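You operate a simulated robot arm through the tools that you are given. There is no shell and no other tool.

You are at the controls of a simulated two-armed robot. One attempt, no reset.

## Task
Uncover the union piece, tighten its wing nut and lock it.
Fine: nut cover on the bench, hold the grip while you turn till the white lines meet, locking lever back. Set down upright: nut cover. Where these are worked on the way, their far stop is far enough and under half their travel is too little: locking lever.
Where things are to end (x, y in the base frame): nut cover within 60 mm of [620, -90].

Only the result counts: the job must be done as asked and must still hold three seconds after the hand-in. Knocking over, shifting, dropping, spilling or breaking anything else fails it. Lids that push on must go on centred and level and be pressed home; caps that screw on are set level and turned clockwise until they are tight.

## Robot
Two 6-joint arms with two-finger parallel grippers on one trunk that stands fixed in place. Base frame: the origin is at the foot of the trunk, x ahead of it, y to its left, z up; the work surface is at about z = 750. Units: mm, degrees, N and s.
The left shoulder is at [60, 187, 1122], the right one opposite. With the tool pointing down near the work surface each hand reaches from about 100 to 600 mm from the base axis, measured 20 degrees to its own side. Payload 1.57 kg a hand.
Tool frame (each hand has its own): the origin (TCP) lies between the finger pads and is the grasp point; the fingertips stand 30 mm ahead of it; z points along the fingers, y is the line along which they close. The gripper opens to 110 mm. The fingers are 24 mm wide and 12 mm thick; the gripper's body (48 by 112 mm) begins 78 mm behind the TCP.
Orientation is that of the tool frame in the base frame, as a unit quaternion [x, y, z, w]. With the fingers straight down and closing along the base's y, the tool's x points along the base's -x, its y along +y and its z along -z.

## Interface
- The arms move only by the tool servo_tool. It takes "left_motion", "right_motion" or both (then of equal length, played together; a hand with none holds still); each is a list that holds one entry, the list of rows, each a list of 6 numbers: the shift along the tool's x, y, z in units of 40 mm (1.0 is 40 mm), then the turn, a rotation vector about the tool's x, y, z in units of 5 degrees (1.0 is 5 degrees). In form: [[[x, y, z, ax, ay, az], ...]]. A call has 1 to 20 rows; each row shifts and turns the commanded pose from where the row before left it, along the tool's axes as they then stand. "left_hand" and "right_hand" are, for a hand that has rows, the closure, from 0 (fully open) to 1 (shut), set as the call begins (left out, the last holds). A call with a number of a shift or a turn outside -1 to 1 is refused whole. Each row takes 0.2 s and may step no farther than 50 mm and 8.6 degrees from the row before; otherwise, or with a gripper value out of range, the whole call is refused. A pose out of reach is approached as far as the arm can. The call stops where the force on the tool passes 40 N (or 10 N more than at its start, if that is more) or the arm is blocked; 0.2 s more then pass. The fingers move at their own pace (about 153 mm/s each) and stop on an object; they squeeze with about 34 N. The grip force told is the motor's: it shows also when the fingers shut on nothing. Time passes only in rows, and 0.2 s behind the last, so rows that do not move let the fingers close. It gives the time, the measured TCP pose, the force on the tool (base axes), the opening and the grip force at its end, in the units of the frame above (readings bear some noise), with the torque about the TCP (base axes, N m) and any sound that the robot's microphone picked up, and new pictures: "views" is both (left out), scene, wrist or none (wrist: the cameras of the hands that moved).
- Cameras (640 x 400 px; columns grow to the right, rows downward): "scene" is now at [13.4, 5.7, 1672.3]; the picture's right is [0.10, -1.00, 0.00], its down [-0.78, -0.08, -0.62] and it looks along [0.61, 0.06, -0.79] (base axes); focal length 310 px, centre (320, 200). "left" rides on the left gripper at [70, -16, -141] in its tool frame; the picture's right is [0.23, 0.97, 0.00], its down [-0.86, 0.20, -0.48] and it looks along [-0.47, 0.11, 0.88] (tool axes); focal length 222 px, centre (320, 200). "right" rides on the right gripper at [70, 16, -141] in its tool frame; the picture's right is [-0.23, 0.97, 0.00], its down [-0.86, -0.20, -0.48] and it looks along [-0.47, -0.11, 0.88] (tool axes); focal length 222 px, centre (320, 200). There is no depth. A picture from a camera that has moved, and an enlarged one, comes with that camera's place and axes in the base frame and with its lens. The place of the scene camera against the robot may be out by one fixed shift of up to 12 mm in any direction.
- slide_trunk(by): slides the trunk up (or, below 0, down) by that many mm; the arms and the scene camera ride with it, the base frame stays. It gives what a move gives, with no picture.
- head_to(pan, tilt): turns the head with the scene camera to pan (to the left, within 86 degrees either way) and tilt (down, from -29 to 69), counted from straight ahead of the robot. It gives what a move gives, and a new picture of the scene camera.
- close_up(camera, box): a new picture of the part [left, top, right, bottom] of that camera's present view, enlarged. It takes no simulated time.
- job_done(): hands the job in; it is judged then, once.

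Nothing tells you positions but the pictures and the camera data. Unless the task says otherwise, let go and move clear before handing in.

The tools are called after ">>>" as name(argument=value, ...) on one line, values as JSON. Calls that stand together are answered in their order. servo_tool: Moves the arms, as the interface text tells. Its arguments: {"type":"object","properties":{"left_motion":{"type":"array"},"left_hand":{"type":"number"},"right_motion":{"type":"array"},"right_hand":{"type":"number"},"views":{"type":"string","enum":["both","scene","wrist","none"]}},"required":[]} The other tools are called the same way: slide_trunk (by) slides the trunk up or down; head_to (pan, tilt) turns the head that bears the scene camera; close_up (camera, box) takes an enlarged picture of a part of a camera's view; job_done () hands the job in.

At the start:

```text
clock: 0.0
left_tcp_pos: [423.4, 289.1, 1171.7]
left_tcp_rot: [0.0, 1.0, 0.0, 0.0]
left_wrist_force: [-0.1, -0.6, -1.0]
left_moment: [0.01, 0.0, -0.01]
left_grip_width: 110.1
left_grip_force: 0.0
right_tcp_pos: [489.5, -127.7, 1192.3]
right_tcp_rot: [0.0, 1.0, 0.0, -0.001]
right_wrist_force: [-0.5, -0.3, -0.8]
right_moment: [-0.01, -0.02, -0.03]
right_grip_width: 109.9
right_grip_force: 0.1
trunk travel left (down, up): [-750.0, 240.0]
head pan, tilt: [5.6, 51.9]
```

scene: 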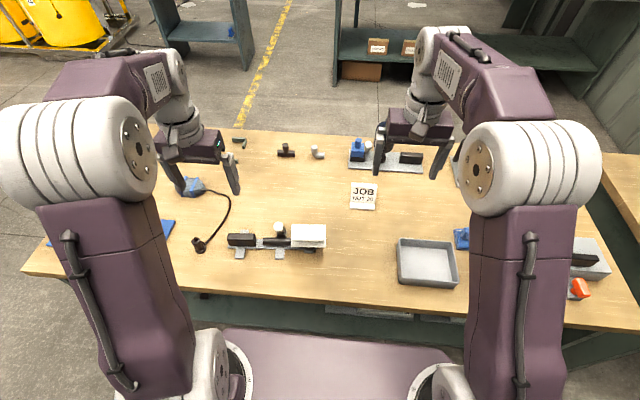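
right: 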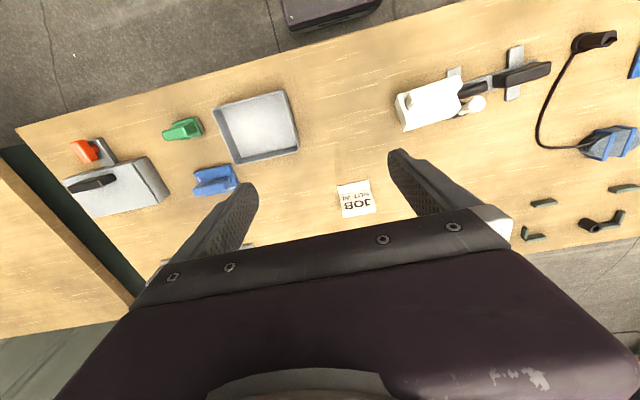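
left: 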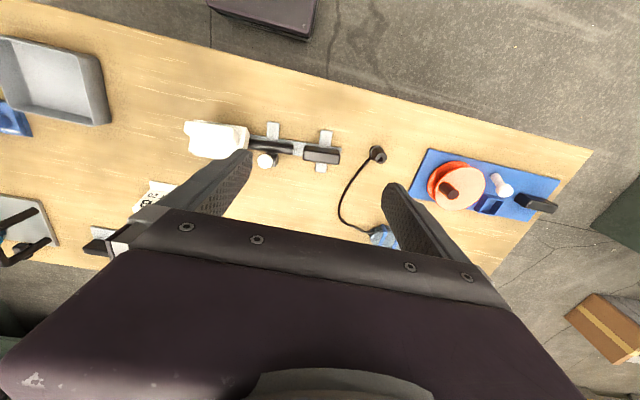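

I see a bench with several fixtures; the assembly with the white box, dark pipe and black grip at about (275, 240) in the scene picture is probably the union piece with its nut cover. I'll enlarge the views before I move anything.

>>> close_up(camera="scene", box=[210, 205, 350, 275])

>>> close_up(camera="left", box=[160, 90, 400, 240])

>>> close_up(camera="right", box=[370, 20, 640, 190])

>>> close_up(camera="scene", box=[220, 120, 460, 240])

```text
4.57 times, centred on (280, 240) of scene
camera zoom: at [13.4, 5.7, 1672.3], right [0.1, -1.0, 0.0], down [-0.78, -0.08, -0.62], along [0.61, 0.06, -0.79], focal length 1416 px, centre (503, 17)
```

zoom: 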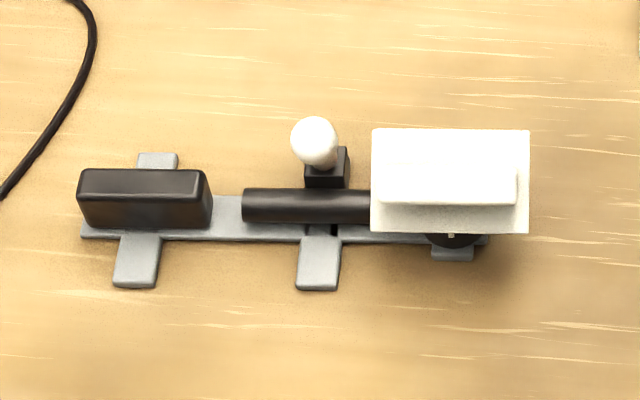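

```text
2.67 times, centred on (280, 165) of left
camera zoom: at [353.8, 271.9, 1312.3], right [-0.23, 0.97, 0.0], down [0.86, 0.2, 0.48], along [0.47, 0.11, -0.88], focal length 592 px, centre (427, 293)
```

zoom: 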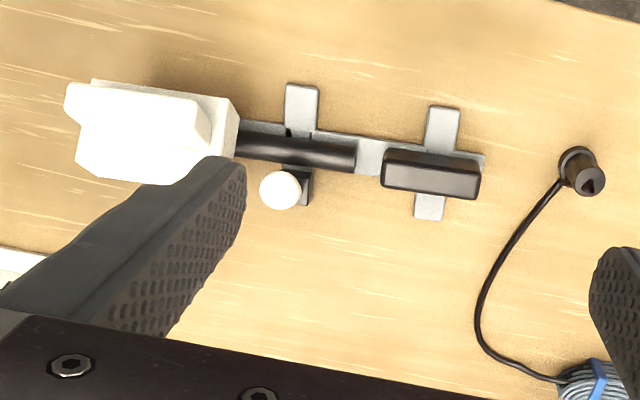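

```text
2.35 times, centred on (505, 105) of right
camera zoom: at [418.7, -111.4, 1334.1], right [0.23, 0.97, 0.0], down [0.86, -0.2, 0.48], along [0.47, -0.11, -0.88], focal length 523 px, centre (-115, 424)
```

zoom: 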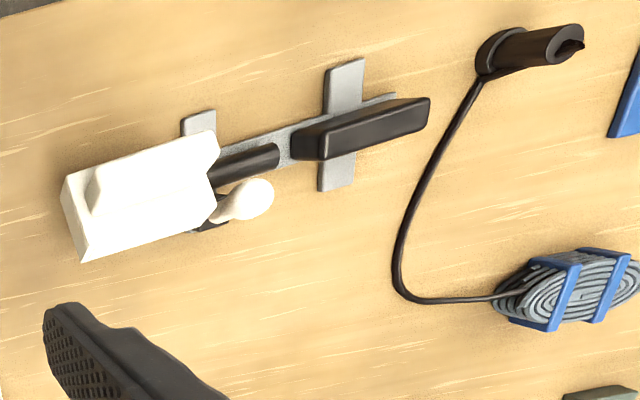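

```text
2.67 times, centred on (340, 180) of scene
camera zoom: at [13.4, 5.7, 1672.3], right [0.1, -1.0, 0.0], down [-0.78, -0.08, -0.62], along [0.61, 0.06, -0.79], focal length 826 px, centre (267, 253)
```

zoom: 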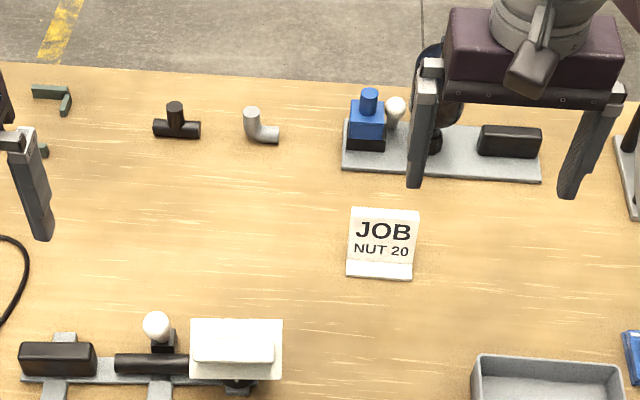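

The cover looks to be at about (510, 90), and the black block at about (505, 310). I'll move the right hand's camera in for a closer look at the fixture before touching it.

>>> servo_tool(right_motion=[[[0.5, 0.55, 0.7, 0, 0, 0], [0.5, 0.55, 0.7, 0, 0, 0], [0.5, 0.55, 0.7, 0, 0, 0], [0.5, 0.55, 0.7, 0, 0, 0], [0.5, 0.55, 0.7, 0, 0, 0], [0.5, 0.55, 0.7, 0, 0, 0], [0.5, 0.55, 0.7, 0, 0, 0], [0.5, 0.55, 0.7, 0, 0, 0]]], views="both")

```text
clock: 1.8
left_tcp_pos: [422.3, 289.5, 1171.1]
left_tcp_rot: [0.0, 1.0, -0.001, -0.001]
left_wrist_force: [0.4, 0.2, -0.4]
left_moment: [-0.01, 0.01, -0.03]
left_grip_width: 109.9
left_grip_force: 0.0
right_tcp_pos: [328.6, 49.6, 969.1]
right_tcp_rot: [0.001, 1.0, 0.0, 0.0]
right_wrist_force: [-0.8, -0.1, -0.6]
right_moment: [0.0, 0.02, 0.01]
right_grip_width: 110.1
right_grip_force: 0.0
trunk travel left (down, up): [-750.0, 240.0]
head pan, tilt: [5.6, 51.9]
camera scene: at [13.2, 7.3, 1672.3], right [0.1, -1.0, 0.0], down [-0.78, -0.08, -0.62], along [0.61, 0.06, -0.79], focal length 310 px, centre (320, 200)
camera right: at [258.4, 66.3, 1110.6], right [0.23, 0.97, 0.0], down [0.85, -0.2, 0.48], along [0.47, -0.11, -0.88], focal length 222 px, centre (320, 200)
```

scene: 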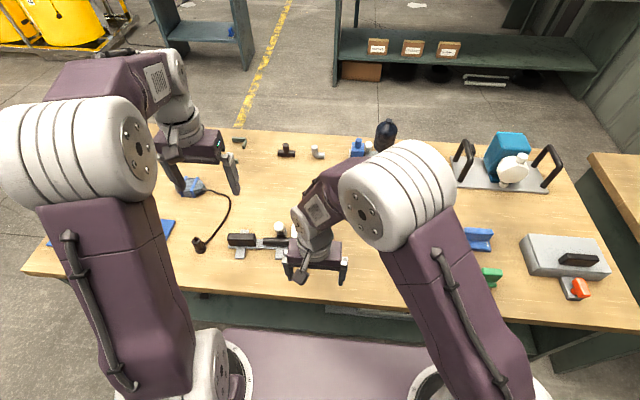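
right: 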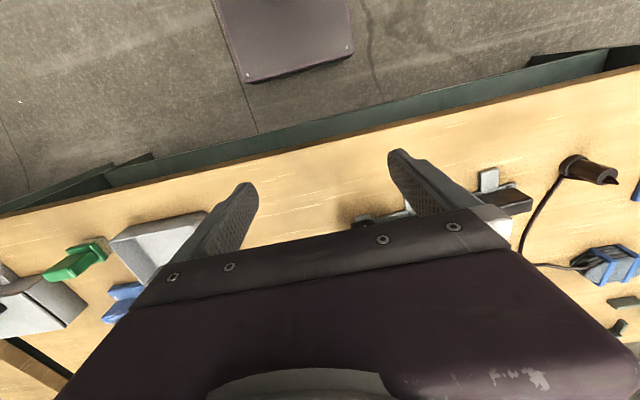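

The wrist camera is mounted upside down, so things ahead of the hand drop behind the gripper. I'll tilt the right hand forward to get a low, oblique look at the fixture.

>>> servo_tool(right_motion=[[[-0.8, 0, 0, 0, 0, 0], [-0.8, 0, 0, 0, 0, 0], [0, 0, 0, 0, -1, 0], [0, 0, 0, 0, -1, 0], [0, 0, 0, 0, -1, 0], [0, 0, 0, 0, -1, 0], [0, 0, 0, 0, -1, 0], [0, 0, 0, 0, -1, 0], [0, 0, 0, 0, -1, 0], [0, 0, 0, 0, -1, 0], [0, 0, 0, 0, -1, 0]]], views="both")

```text
clock: 4.2
left_tcp_pos: [422.2, 288.7, 1171.1]
left_tcp_rot: [0.0, 1.0, 0.0, 0.0]
left_wrist_force: [0.1, -0.1, -0.3]
left_moment: [0.03, 0.02, 0.01]
left_grip_width: 109.9
left_grip_force: 0.1
right_tcp_pos: [395.7, 53.1, 972.8]
right_tcp_rot: [0.0, 0.924, -0.002, 0.383]
right_wrist_force: [0.1, -0.5, -0.8]
right_moment: [0.01, 0.0, 0.02]
right_grip_width: 110.2
right_grip_force: 0.0
right hand out of reach, approached as far as the arm can: row 11
trunk travel left (down, up): [-750.0, 240.0]
head pan, tilt: [5.6, 51.9]
camera scene: at [13.1, 6.4, 1672.3], right [0.1, -1.0, 0.0], down [-0.78, -0.08, -0.62], along [0.61, 0.06, -0.79], focal length 310 px, centre (320, 200)
camera right: at [245.3, 69.7, 1023.4], right [0.16, 0.97, 0.16], down [0.27, -0.2, 0.94], along [0.95, -0.11, -0.29], focal length 222 px, centre (320, 200)
```

scene: 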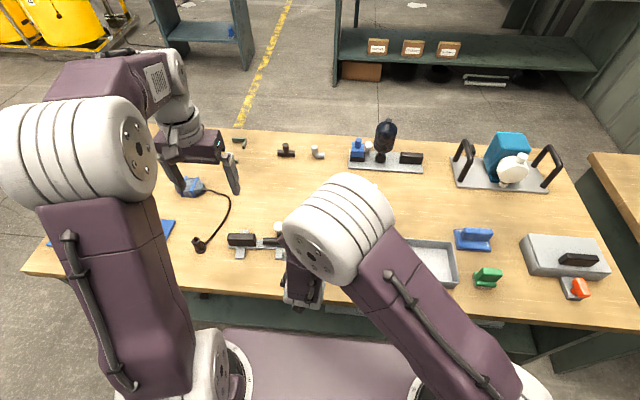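
right: 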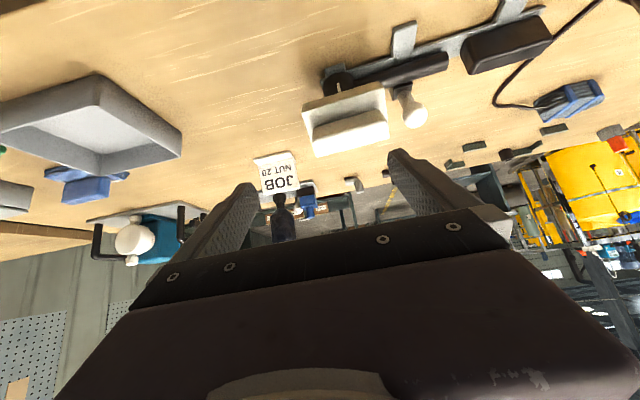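

Now the fixture is clearly in view, though upside down in the picture. I'll enlarge it.

>>> close_up(camera="right", box=[290, 0, 560, 170])

>>> close_up(camera="right", box=[290, 50, 450, 170])

>>> close_up(camera="scene", box=[330, 110, 440, 180])

```text
2.35 times, centred on (425, 85) of right
camera zoom: at [245.3, 69.7, 1023.4], right [0.16, 0.97, 0.16], down [0.27, -0.2, 0.94], along [0.95, -0.11, -0.29], focal length 523 px, centre (73, 471)
```

zoom: 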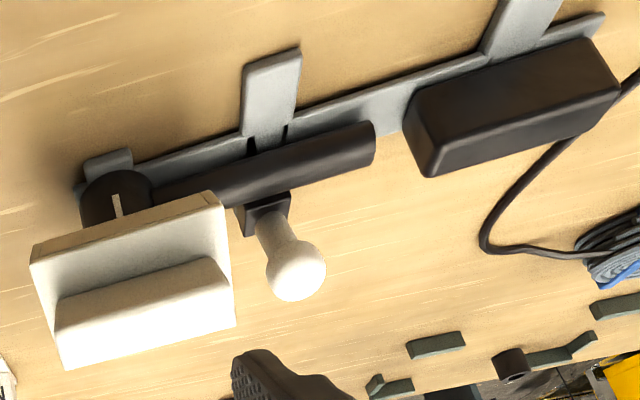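

```text
3.33 times, centred on (370, 110) of right
camera zoom: at [245.3, 69.7, 1023.4], right [0.16, 0.97, 0.16], down [0.27, -0.2, 0.94], along [0.95, -0.11, -0.29], focal length 740 px, centre (153, 500)
```

zoom: 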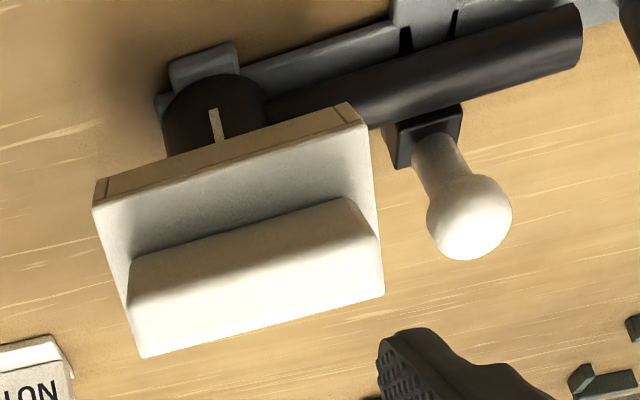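

```text
5.71 times, centred on (385, 145) of scene
camera zoom: at [13.1, 6.4, 1672.3], right [0.1, -1.0, 0.0], down [-0.78, -0.08, -0.62], along [0.61, 0.06, -0.79], focal length 1770 px, centre (-51, 514)
```

zoom: 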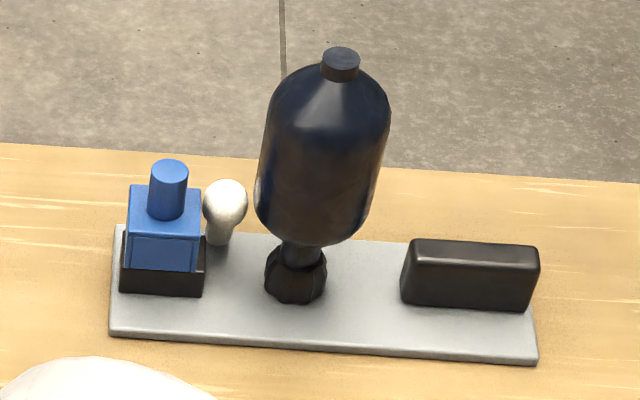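

The cover sits on a dark round body that has a white line facing me, and the white ball lever stands beside it at about (543, 192, 834). I'll take tighter enlargements for the exact geometry.

>>> close_up(camera="right", box=[296, 66, 396, 166])

>>> close_up(camera="left", box=[170, 100, 360, 200])

>>> close_up(camera="right", box=[370, 0, 560, 130])

```text
4.00 times, centred on (346, 116) of right
camera zoom: at [245.3, 69.7, 1023.4], right [0.16, 0.97, 0.16], down [0.27, -0.2, 0.94], along [0.95, -0.11, -0.29], focal length 888 px, centre (216, 536)
```

zoom: 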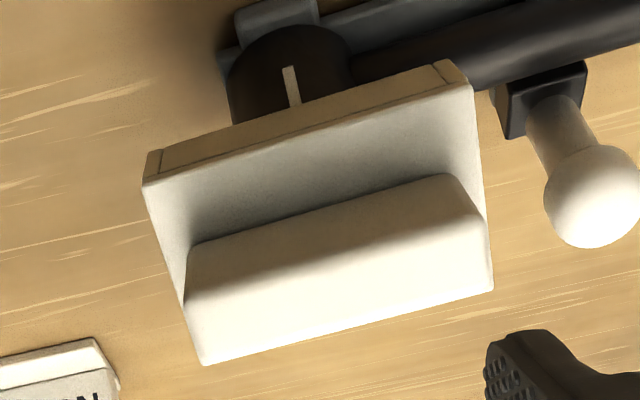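

```text
3.37 times, centred on (265, 150) of left
camera zoom: at [353.5, 272.4, 1312.2], right [-0.23, 0.97, 0.0], down [0.86, 0.2, 0.48], along [0.47, 0.11, -0.88], focal length 748 px, centre (505, 368)
```

zoom: 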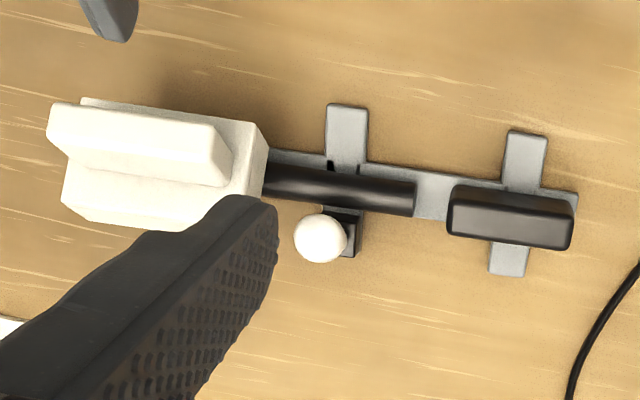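

```text
3.08 times, centred on (465, 65) of right
camera zoom: at [245.3, 69.7, 1023.4], right [0.16, 0.97, 0.16], down [0.27, -0.2, 0.94], along [0.95, -0.11, -0.29], focal length 684 px, centre (-126, 615)
```

zoom: 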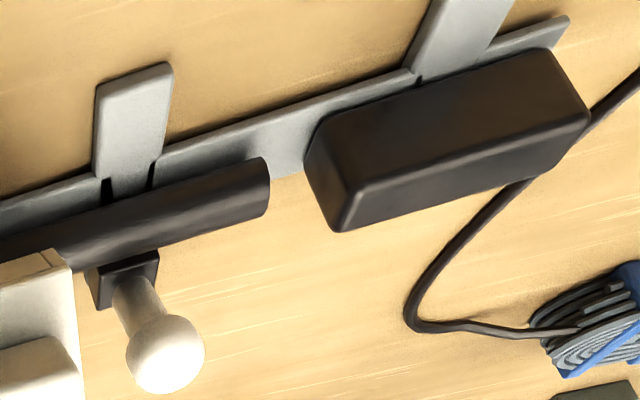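

The overall shape is clear: a box cover with a handle ridge on top. I still need its profile and where the nut sits, so I'll lower the trunk for a flatter viewing angle.

>>> slide_trunk(by=-110)

>>> close_up(camera="right", box=[240, 40, 500, 200])

>>> close_up(camera="scene", box=[200, 180, 360, 330])

```text
clock: 5.6
left_tcp_pos: [422.8, 288.1, 1061.1]
left_tcp_rot: [0.001, 1.0, 0.0, 0.0]
left_wrist_force: [0.5, -0.5, -0.4]
left_moment: [-0.01, 0.0, 0.0]
left_grip_width: 110.2
left_grip_force: 0.0
right_tcp_pos: [395.3, 53.2, 860.6]
right_tcp_rot: [0.0, 0.924, -0.003, 0.382]
right_wrist_force: [-0.2, -0.1, 0.1]
right_moment: [-0.03, 0.0, 0.03]
right_grip_width: 110.0
right_grip_force: 0.0
trunk travel left (down, up): [-640.0, 350.0]
head pan, tilt: [5.6, 51.9]
```

```text
2.46 times, centred on (370, 120) of right
camera zoom: at [245.4, 69.3, 913.4], right [0.16, 0.97, 0.16], down [0.27, -0.2, 0.94], along [0.95, -0.11, -0.29], focal length 547 px, centre (197, 397)
```

zoom: 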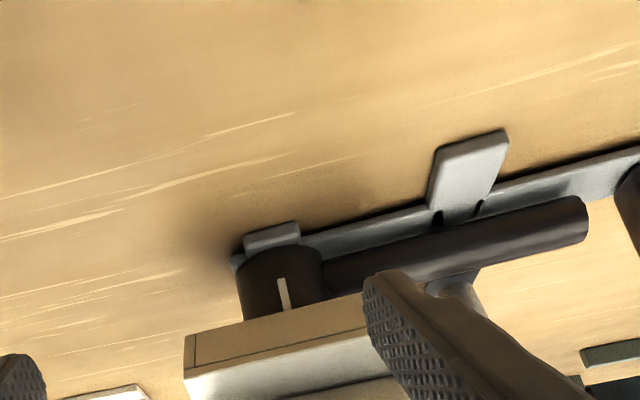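

```text
2.67 times, centred on (280, 255) of scene
camera zoom: at [13.2, 5.7, 1562.3], right [0.1, -1.0, 0.0], down [-0.78, -0.08, -0.62], along [0.61, 0.06, -0.79], focal length 826 px, centre (427, 53)
```

zoom: 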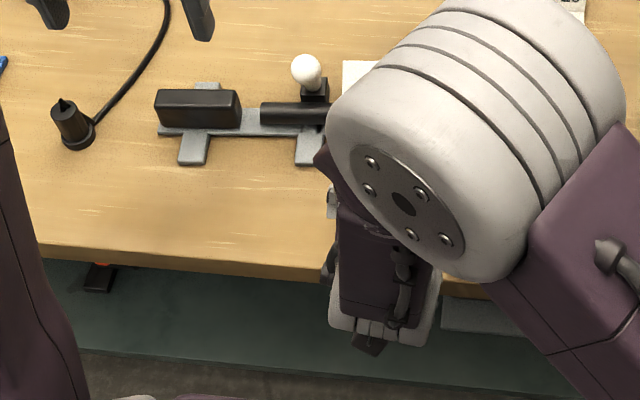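

The front wall of the cover spans roughly z 811–828, with the ridge above it. I'll check the ridge shape from the left hand's camera, which now sits lower.

>>> close_up(camera="left", box=[100, 60, 260, 160])

>>> close_up(camera="left", box=[0, 0, 640, 400])

>>> close_up(camera="right", box=[0, 0, 640, 400])

```text
4.00 times, centred on (180, 110) of left
camera zoom: at [353.6, 271.9, 1202.4], right [-0.23, 0.97, 0.0], down [0.86, 0.2, 0.48], along [0.47, 0.11, -0.88], focal length 888 px, centre (880, 560)
```

zoom: 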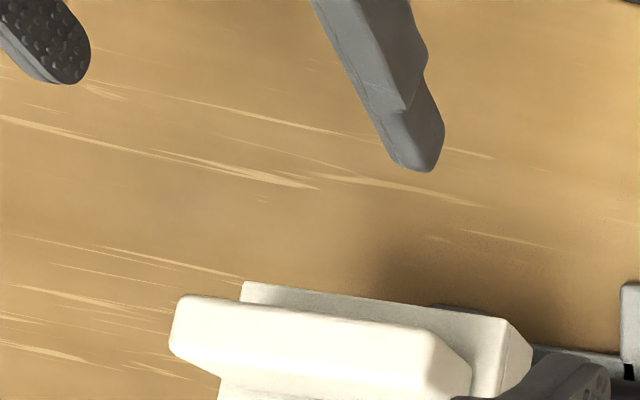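

```text
1.00 times, centred on (320, 200) of left (not enlarged: the box is as wide or as high as the picture)
camera zoom: at [353.6, 271.9, 1202.4], right [-0.23, 0.97, 0.0], down [0.86, 0.2, 0.48], along [0.47, 0.11, -0.88], focal length 222 px, centre (320, 200)
```

zoom: 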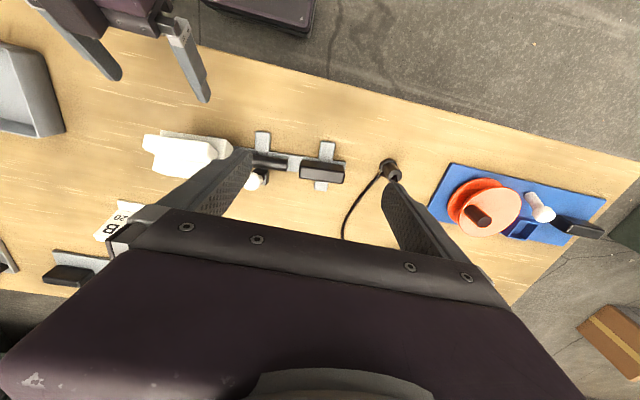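

```text
1.00 times, centred on (320, 200) of right (not enlarged: the box is as wide or as high as the picture)
camera zoom: at [245.4, 69.3, 913.4], right [0.16, 0.97, 0.16], down [0.27, -0.2, 0.94], along [0.95, -0.11, -0.29], focal length 222 px, centre (320, 200)
```

zoom: 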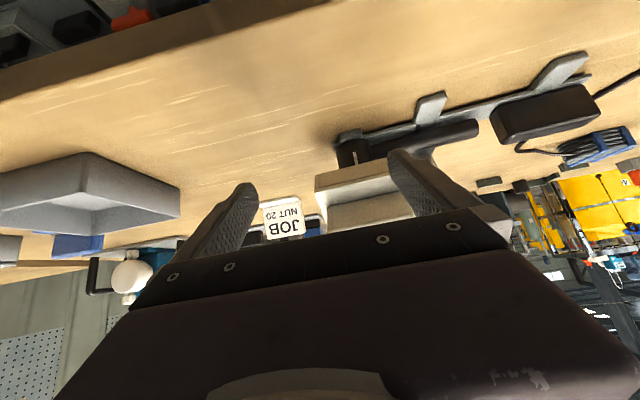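

The handle seems to be a bar above the cover's top plate, but I want to see its end profile. I'll pull the right hand away and tilt the left hand to look along the fixture from its left end.

>>> servo_tool(left_motion=[[[-0.545, -0.175, -0.1, 0, 0, 0], [-0.545, -0.175, 0.6, 0, 0, 0], [-0.545, -0.175, 0.9, 0, 0, 0], [-0.545, -0.175, 0.9, 0, 0, 0], [0, 0, 0, 1, 0, 0], [0, 0, 0, 1, 0, 0], [0, 0, 0, 1, 0, 0], [0, 0, 0, 1, 0, 0], [0, 0, 0, 1, 0, 0], [0, 0, 0, 1, 0, 0], [0, 0, 0, 1, 0, 0], [0, 0, 0, 1, 0, 0], [0, 0, 0, 1, 0, 0], [0, 0, 0, 1, 0, 0]]], right_motion=[[[-0.5, -0.75, -0.5, 0, 0, 0], [-0.5, -0.75, -0.5, 0, 0, 0], [-0.5, -0.75, -0.5, 0, 0, 0], [-0.5, -0.75, -0.5, 0, 0, 0], [-0.5, -0.75, -0.5, 0, 0, 0], [0, 0, 0, 0, 1, 0], [0, 0, 0, 0, 1, 0], [0, 0, 0, 0, 1, 0], [0, 0, 0, 0, 1, 0], [0, 0, 0, 0, 1, 0], [0, 0, 0, 0, 1, 0], [0, 0, 0, 0, 1, 0], [0, 0, 0, 0, 1, 0], [0, 0, 0, 0, 1, 0]]], left_hand=0.7, views="both")

```text
clock: 8.6
left_tcp_pos: [510.8, 261.5, 967.3]
left_tcp_rot: [0.0, 0.906, -0.423, 0.0]
left_wrist_force: [0.0, 0.5, 0.3]
left_moment: [0.02, 0.03, 0.01]
left_grip_width: 33.1
left_grip_force: 0.1
right_tcp_pos: [414.9, -83.1, 1008.5]
right_tcp_rot: [0.001, 1.0, -0.003, -0.003]
right_wrist_force: [0.6, -0.2, -1.5]
right_moment: [-0.02, 0.0, 0.01]
right_grip_width: 110.1
right_grip_force: 0.2
right hand out of reach, approached as far as the arm can: row 4, 5
trunk travel left (down, up): [-640.0, 350.0]
head pan, tilt: [5.6, 51.9]
camera scene: at [14.7, 6.6, 1562.3], right [0.1, -1.0, 0.0], down [-0.78, -0.08, -0.62], along [0.61, 0.06, -0.79], focal length 310 px, centre (320, 200)
camera right: at [345.0, -66.4, 1151.8], right [0.23, 0.97, -0.01], down [0.86, -0.2, 0.48], along [0.46, -0.11, -0.88], focal length 222 px, centre (320, 200)
camera left: at [441.7, 358.9, 1071.2], right [-0.23, 0.62, -0.75], down [0.86, 0.49, 0.15], along [0.47, -0.6, -0.65], focal length 222 px, centre (320, 200)
```

scene: 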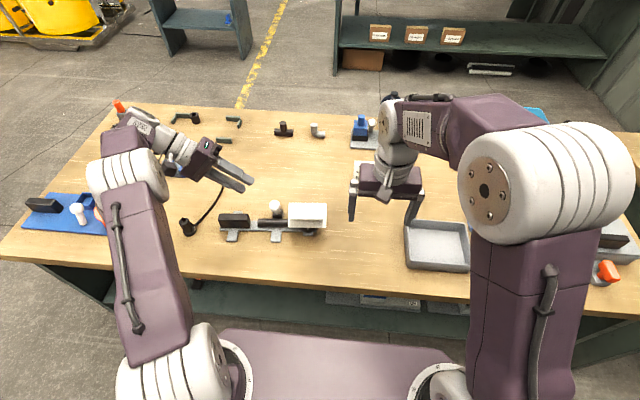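
right: 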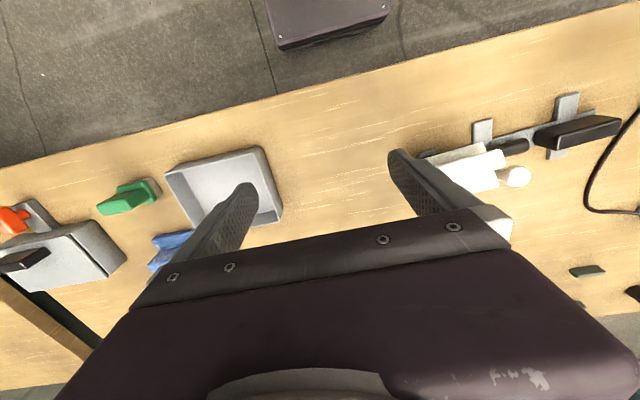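
left: 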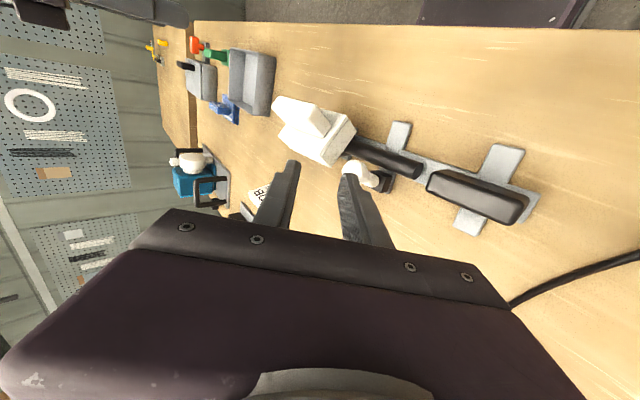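

Now the end of the cover, the lever and the grip are all visible from the left. I'll enlarge them.

>>> close_up(camera="left", box=[260, 80, 400, 200])

>>> close_up(camera="scene", box=[270, 190, 350, 250])

>>> close_up(camera="left", box=[330, 100, 560, 250])

>>> close_up(camera="right", box=[400, 70, 640, 210])

```text
3.33 times, centred on (330, 140) of left
camera zoom: at [441.7, 358.9, 1071.2], right [-0.23, 0.62, -0.75], down [0.86, 0.49, 0.15], along [0.47, -0.6, -0.65], focal length 740 px, centre (287, 400)
```

zoom: 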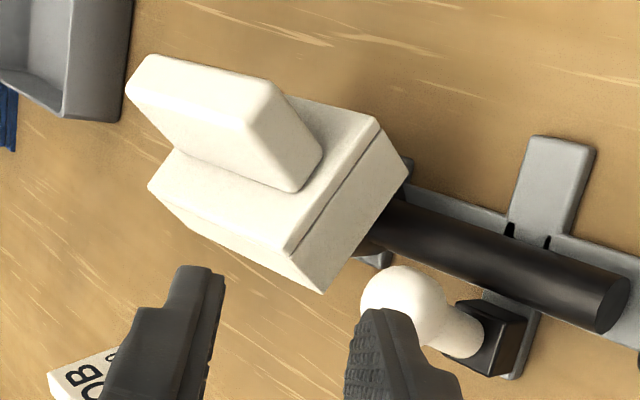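

```text
6.67 times, centred on (310, 220) of scene
camera zoom: at [14.7, 6.6, 1562.3], right [0.1, -1.0, 0.0], down [-0.78, -0.08, -0.62], along [0.61, 0.06, -0.79], focal length 2065 px, centre (387, 67)
```

zoom: 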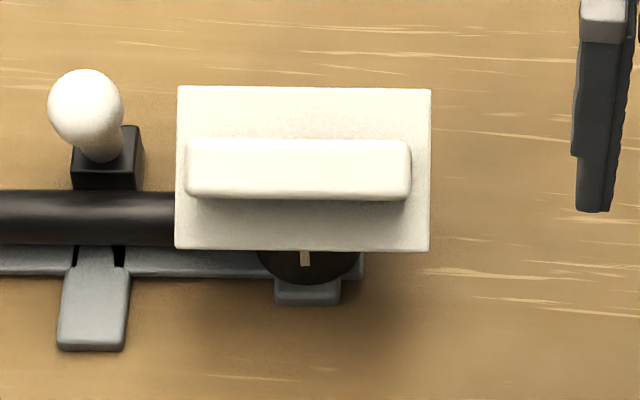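

```text
2.67 times, centred on (445, 175) of left
camera zoom: at [441.7, 358.9, 1071.2], right [-0.23, 0.62, -0.75], down [0.86, 0.49, 0.15], along [0.47, -0.6, -0.65], focal length 592 px, centre (-13, 267)
```

zoom: 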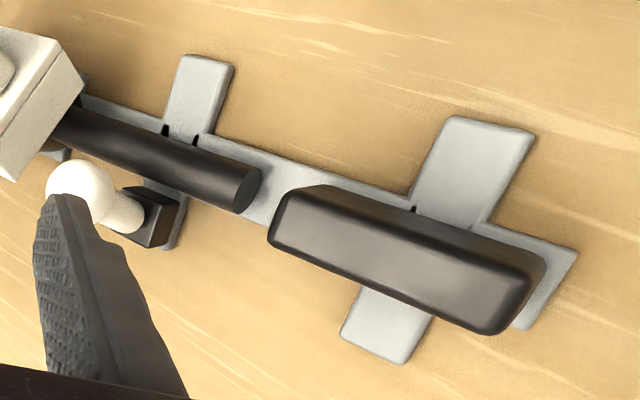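

```text
2.67 times, centred on (520, 140) of right
camera zoom: at [345.0, -66.4, 1151.8], right [0.23, 0.97, -0.01], down [0.86, -0.2, 0.48], along [0.46, -0.11, -0.88], focal length 592 px, centre (-213, 360)
```

zoom: 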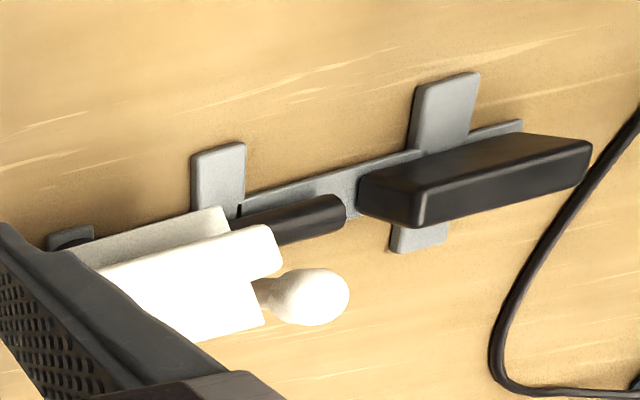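

Now I understand the shape: the cover is a box about 106 × 67 mm with a 90 mm handle ridge, tilted roughly 30° towards the robot. The nut's axis must be tilted too. Next I'll measure the grip bar and the lever.

>>> close_up(camera="scene", box=[210, 190, 290, 250])

>>> close_up(camera="right", box=[500, 80, 640, 180])

>>> close_up(camera="left", box=[410, 130, 550, 250])

>>> close_up(camera="left", box=[320, 140, 420, 210])

```text
6.67 times, centred on (250, 220) of scene
camera zoom: at [14.7, 6.6, 1562.3], right [0.1, -1.0, 0.0], down [-0.78, -0.08, -0.62], along [0.61, 0.06, -0.79], focal length 2065 px, centre (787, 67)
```

zoom: 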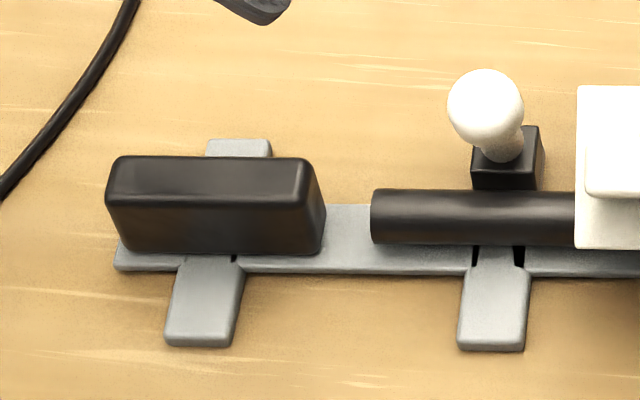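

```text
4.00 times, centred on (570, 130) of right
camera zoom: at [345.0, -66.4, 1151.8], right [0.23, 0.97, -0.01], down [0.86, -0.2, 0.48], along [0.46, -0.11, -0.88], focal length 888 px, centre (-680, 480)
```

zoom: 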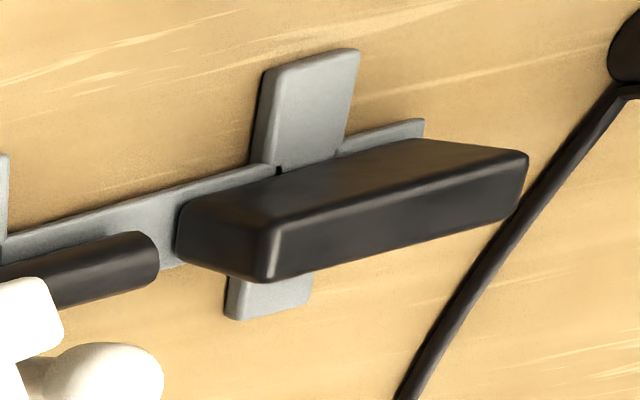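

```text
3.33 times, centred on (480, 190) of left
camera zoom: at [441.7, 358.9, 1071.2], right [-0.23, 0.62, -0.75], down [0.86, 0.49, 0.15], along [0.47, -0.6, -0.65], focal length 740 px, centre (-213, 233)
```

zoom: 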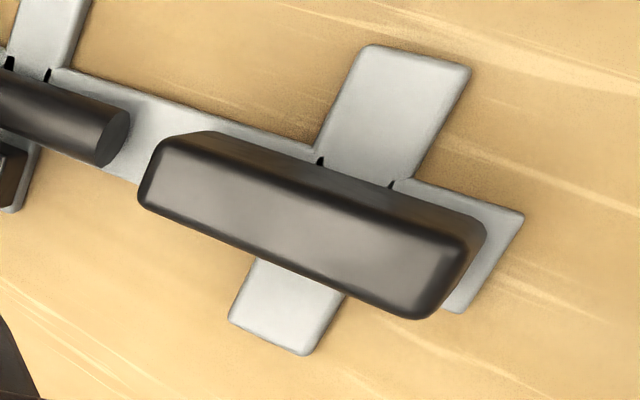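

```text
5.71 times, centred on (370, 175) of left
camera zoom: at [441.7, 358.9, 1071.2], right [-0.23, 0.62, -0.75], down [0.86, 0.49, 0.15], along [0.47, -0.6, -0.65], focal length 1269 px, centre (34, 343)
```

zoom: 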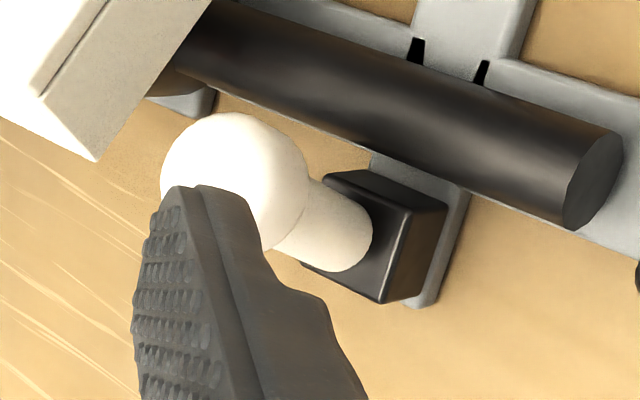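

The grip bar is about 27 mm wide (x) and 85 mm long (y), centred near (511, 315) with its top at z≈812. The whole fixture is yawed about 5°. My plan is for the left hand to hold the grip across its width while the right hand does the rest. First I'll bring the left hand upright above the grip and turn it so the fingers close along x.

>>> servo_tool(left_motion=[[[0, 0, 0, -1, 0, 0], [0, 0, 0, -1, 0, 0], [0, 0, 0, -1, 0, 0], [0, 0, 0, -1, 0, 0], [0, 0, 0, -1, 0, 0], [0, 0, 0, -1, 0, 0], [0, 0, 0, -1, 0, 0], [0, 0, 0, -1, 0, 0], [0, 0, 0, -1, 0, 0], [0, 0, 0, -1, 0, 0], [0, 0.67, 0, 0, 0, 0], [0, 0.67, 0, 0, 0, 0]]], left_hand=0.45, views="none")

>>> servo_tool(left_motion=[[[0, 0, 0, 0, 0, 1], [0, 0, 0, 0, 0, 1], [0, 0, 0, 0, 0, 1], [0, 0, 0, 0, 0, 1], [0, 0, 0, 0, 0, 1], [0, 0, 0, 0, 0, 1], [0, 0, 0, 0, 0, 1], [0, 0, 0, 0, 0, 1], [0, 0, 0, 0, 0, 1], [0, 0, 0, 0, 0, 1], [0, 0, 0, 0, 0, 1], [0, 0, 0, 0, 0, 1], [0, 0, 0, 0, 0, 1], [0, 0, 0, 0, 0, 1], [0, 0, 0, 0, 0, 1], [0, 0, 0, 0, 0, 1], [0, 0, 0, 0, 0, 1]]], views="both")

```text
clock: 11.2
left_tcp_pos: [508.7, 313.6, 968.1]
left_tcp_rot: [0.001, 1.0, 0.0, 0.0]
left_wrist_force: [-0.1, -0.3, 0.5]
left_moment: [-0.02, 0.01, 0.0]
left_grip_width: 60.3
left_grip_force: 0.1
right_tcp_pos: [414.7, -84.5, 1009.5]
right_tcp_rot: [0.002, 1.0, -0.003, -0.002]
right_wrist_force: [-0.2, -0.6, 0.8]
right_moment: [-0.01, -0.01, 0.05]
right_grip_width: 110.2
right_grip_force: 0.0
trunk travel left (down, up): [-640.0, 350.0]
head pan, tilt: [5.6, 51.9]
```

```text
clock: 14.8
left_tcp_pos: [508.8, 313.5, 968.7]
left_tcp_rot: [0.676, 0.737, 0.0, 0.0]
left_wrist_force: [-0.6, 0.0, -0.1]
left_moment: [0.01, 0.0, 0.0]
left_grip_width: 60.8
left_grip_force: 0.0
right_tcp_pos: [412.9, -84.2, 1009.8]
right_tcp_rot: [0.001, 1.0, -0.003, -0.002]
right_wrist_force: [0.5, -0.1, -0.3]
right_moment: [-0.03, -0.03, 0.01]
right_grip_width: 110.2
right_grip_force: 0.1
trunk travel left (down, up): [-640.0, 350.0]
head pan, tilt: [5.6, 51.9]
camera scene: at [13.4, 5.8, 1562.3], right [0.1, -1.0, 0.0], down [-0.78, -0.08, -0.62], along [0.61, 0.06, -0.79], focal length 310 px, centre (320, 200)
camera left: at [488.5, 382.4, 1110.0], right [0.95, 0.31, 0.0], down [0.27, -0.84, 0.48], along [0.15, -0.46, -0.88], focal length 222 px, centre (320, 200)
```

scene: 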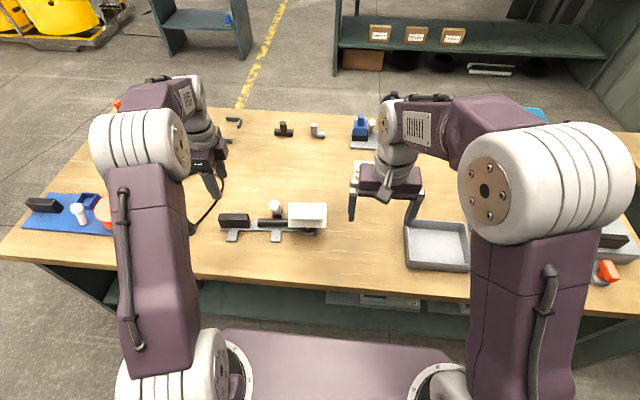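
left: 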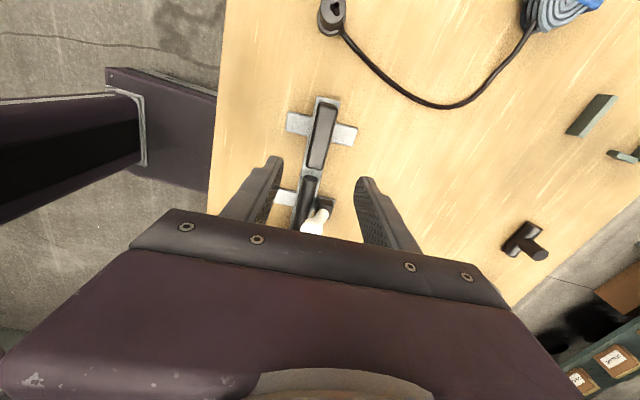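

The left hand is above the grip with the matching yaw. I'll measure the grip's exact place from this view before going down.

>>> close_up(camera="left", box=[270, 80, 370, 180])

>>> close_up(camera="left", box=[270, 160, 370, 240])

```text
4.00 times, centred on (320, 130) of left
camera zoom: at [488.5, 382.4, 1110.0], right [0.95, 0.31, 0.0], down [0.27, -0.84, 0.48], along [0.15, -0.46, -0.88], focal length 888 px, centre (320, 480)
```

zoom: 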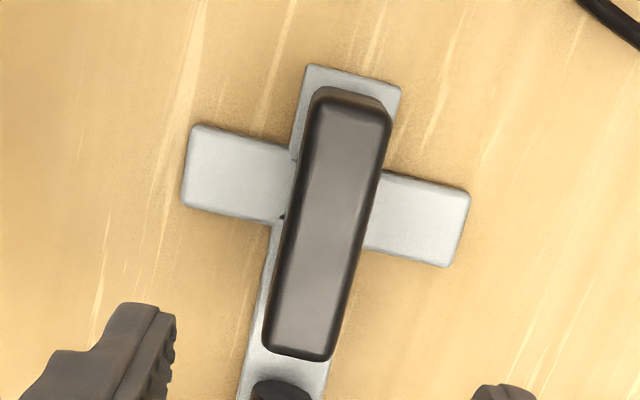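

```text
5.00 times, centred on (320, 200) of left
camera zoom: at [488.5, 382.4, 1110.0], right [0.95, 0.31, 0.0], down [0.27, -0.84, 0.48], along [0.15, -0.46, -0.88], focal length 1111 px, centre (320, 200)
```

zoom: 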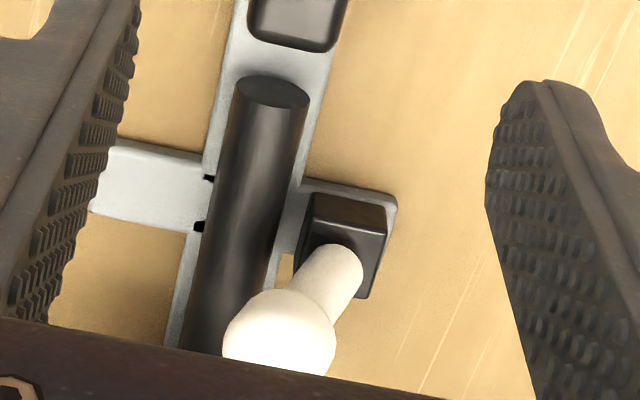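

The grip centre comes out at (511, 315) again, which matches. I'll go down and close the left hand on the grip.

>>> servo_tool(left_motion=[[[0.045, 0.065, 0.8, 0, 0, 0], [0, 0, 0.8, 0, 0, 0], [0, 0, 0.8, 0, 0, 0], [0, 0, 0.8, 0, 0, 0], [0, 0, 0.6, 0, 0, 0], [0, 0, 0.35, 0, 0, 0], [0, 0, 0, 0, 0, 0]]], left_hand=0.45, views="wrist")

```text
clock: 16.4
left_tcp_pos: [512.3, 315.9, 801.6]
left_tcp_rot: [0.675, 0.737, 0.001, 0.0]
left_wrist_force: [-0.3, -1.1, -0.1]
left_moment: [-0.01, 0.01, -0.02]
left_grip_width: 60.4
left_grip_force: 0.0
right_tcp_pos: [413.4, -83.9, 1009.8]
right_tcp_rot: [0.001, 1.0, -0.003, -0.002]
right_wrist_force: [-0.9, -0.7, -0.4]
right_moment: [-0.02, 0.04, 0.01]
right_grip_width: 110.1
right_grip_force: 0.1
trunk travel left (down, up): [-640.0, 350.0]
head pan, tilt: [5.6, 51.9]
camera left: at [491.3, 383.4, 944.5], right [0.95, 0.31, 0.0], down [0.27, -0.83, 0.48], along [0.15, -0.45, -0.88], focal length 222 px, centre (320, 200)
```

left: 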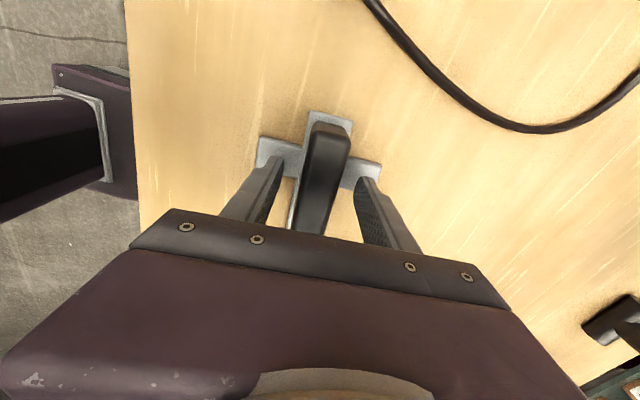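

The grip is centred between the fingers, so I'll close on it.

>>> servo_tool(left_motion=[[[0, 0, 0, 0, 0, 0], [0, 0, 0, 0, 0, 0], [0, 0, 0, 0, 0, 0]]], left_hand=1, views="scene")

>>> close_up(camera="scene", box=[200, 180, 350, 260])

>>> close_up(camera="scene", box=[330, 160, 480, 260])

```text
clock: 17.2
left_tcp_pos: [513.1, 316.3, 803.4]
left_tcp_rot: [0.676, 0.737, 0.0, 0.001]
left_wrist_force: [-1.1, -1.2, 0.4]
left_moment: [0.08, -0.04, -0.25]
left_grip_width: 27.4
left_grip_force: 33.7
right_tcp_pos: [414.1, -84.6, 1009.9]
right_tcp_rot: [0.001, 1.0, -0.002, -0.002]
right_wrist_force: [-0.3, -0.2, 1.6]
right_moment: [0.01, 0.02, 0.0]
right_grip_width: 109.9
right_grip_force: 0.1
trunk travel left (down, up): [-640.0, 350.0]
head pan, tilt: [5.6, 51.9]
camera scene: at [13.2, 5.8, 1562.3], right [0.1, -1.0, 0.0], down [-0.78, -0.08, -0.62], along [0.61, 0.06, -0.79], focal length 310 px, centre (320, 200)
```

scene: 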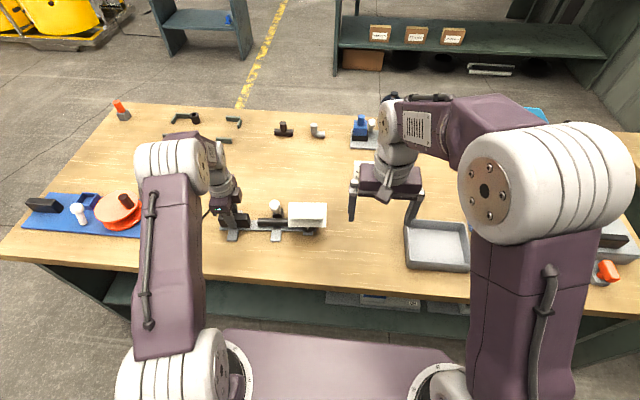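

```text
4.27 times, centred on (275, 220) of scene
camera zoom: at [13.2, 5.8, 1562.3], right [0.1, -1.0, 0.0], down [-0.78, -0.08, -0.62], along [0.61, 0.06, -0.79], focal length 1321 px, centre (512, 115)
```

zoom: 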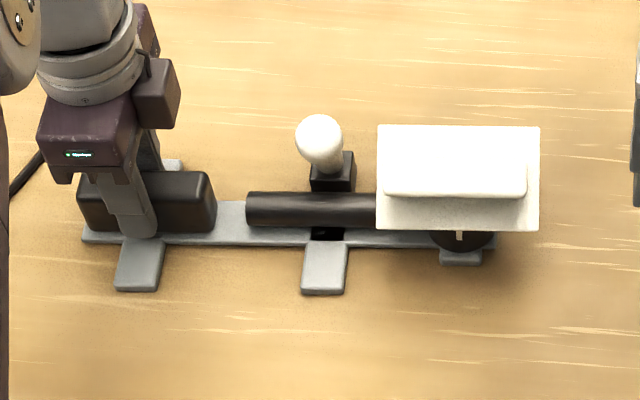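

```text
4.00 times, centred on (405, 210) of scene
camera zoom: at [13.2, 5.8, 1562.3], right [0.1, -1.0, 0.0], down [-0.78, -0.08, -0.62], along [0.61, 0.06, -0.79], focal length 1239 px, centre (-20, 160)
```

zoom: 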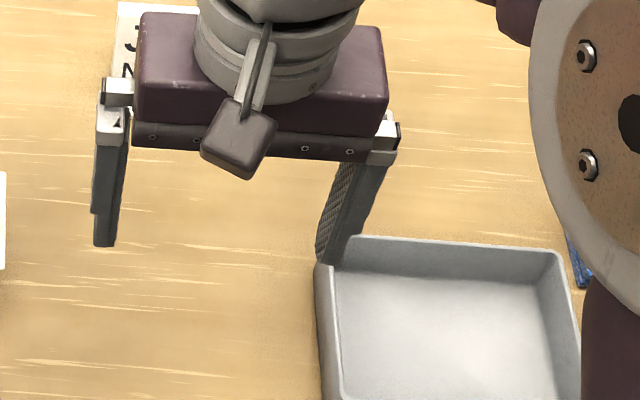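

The grip is held (27.4 mm, 33.7 N). I'll leave the left hand there and bring the right hand above the cover, tilted 45° forward and yawed to match, so the fingers straddle the ends of the ridge.

>>> servo_tool(right_motion=[[[-0.39, 0.87, 0.17, 0, 0, 0], [-0.39, 0.87, 0.17, 0, 0, 0], [-0.39, 0.87, 0.17, 0, 0, 0], [-0.39, 0.87, 0.17, 0, 0, 0], [-0.39, 0.87, 0.17, 0, 0, 0], [0, 0, 0, 0, 0, -1], [0, 0, 0, 0, -1, 0], [0, 0, 0, 0, -1, 0], [0, 0, 0, 0, -1, 0], [0, 0, 0, 0, -1, 0], [0, 0, 0, 0, -1, 0], [0, 0, 0, 0, -1, 0], [0, 0, 0, 0, -1, 0], [0, 0, 0, 0, -1, 0], [0, 0, 0, 0, -1, 0]]], right_hand=0, views="both")

```text
clock: 20.4
left_tcp_pos: [512.0, 315.8, 801.4]
left_tcp_rot: [0.676, 0.737, 0.0, 0.0]
left_wrist_force: [-0.4, 1.4, 0.4]
left_moment: [0.1, -0.11, -0.15]
left_grip_width: 27.7
left_grip_force: 33.7
right_tcp_pos: [491.0, 89.9, 974.3]
right_tcp_rot: [-0.041, 0.924, 0.014, 0.381]
right_wrist_force: [0.3, 0.4, -0.1]
right_moment: [0.02, 0.0, 0.01]
right_grip_width: 110.0
right_grip_force: 0.1
trunk travel left (down, up): [-640.0, 350.0]
head pan, tilt: [5.6, 51.9]
camera scene: at [13.3, 6.1, 1562.3], right [0.1, -1.0, 0.0], down [-0.78, -0.08, -0.62], along [0.61, 0.06, -0.79], focal length 310 px, centre (320, 200)
camera right: at [341.3, 93.7, 1026.3], right [0.08, 0.98, 0.15], down [0.29, -0.17, 0.94], along [0.96, -0.03, -0.29], focal length 222 px, centre (320, 200)
```

scene: 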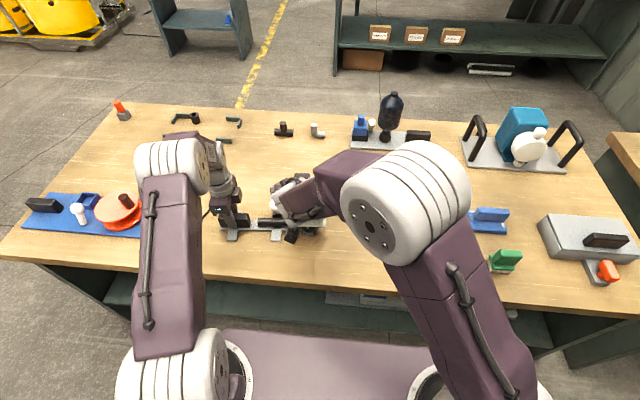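
right: 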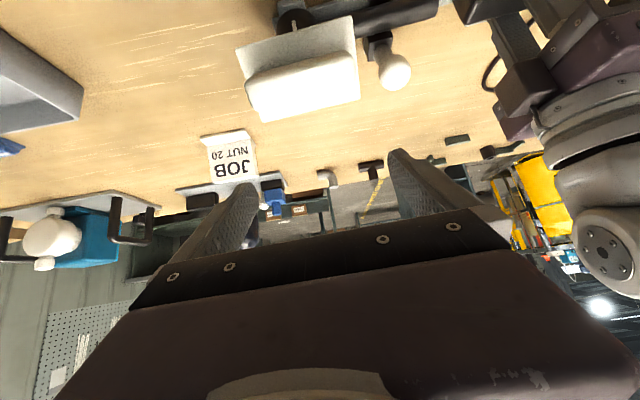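

The right hand is above the cover and tilted 45°. I'll measure the ridge in this view to refine the grasp point.

>>> close_up(camera="right", box=[225, 0, 385, 130])

>>> close_up(camera="right", box=[180, 0, 440, 260])

```text
3.08 times, centred on (305, 65) of right
camera zoom: at [341.3, 93.7, 1026.3], right [0.08, 0.98, 0.15], down [0.29, -0.17, 0.94], along [0.96, -0.03, -0.29], focal length 684 px, centre (366, 615)
```

zoom: 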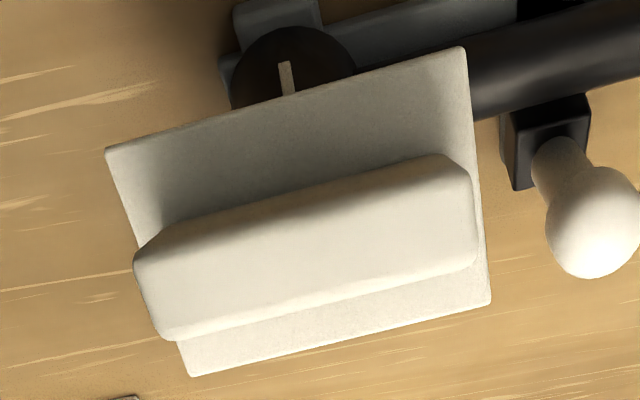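

```text
1.54 times, centred on (310, 130) of right
camera zoom: at [341.3, 93.7, 1026.3], right [0.08, 0.98, 0.15], down [0.29, -0.17, 0.94], along [0.96, -0.03, -0.29], focal length 342 px, centre (335, 308)
```

zoom: 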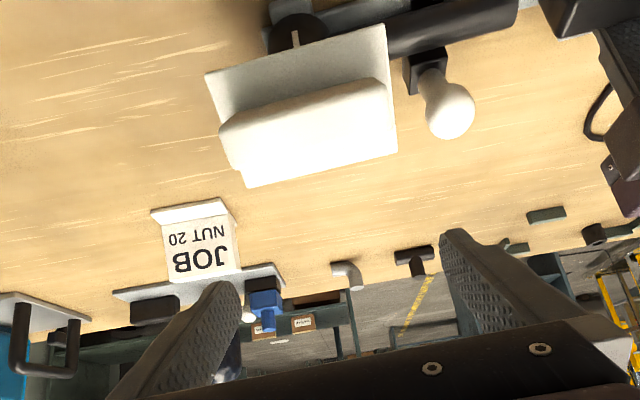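

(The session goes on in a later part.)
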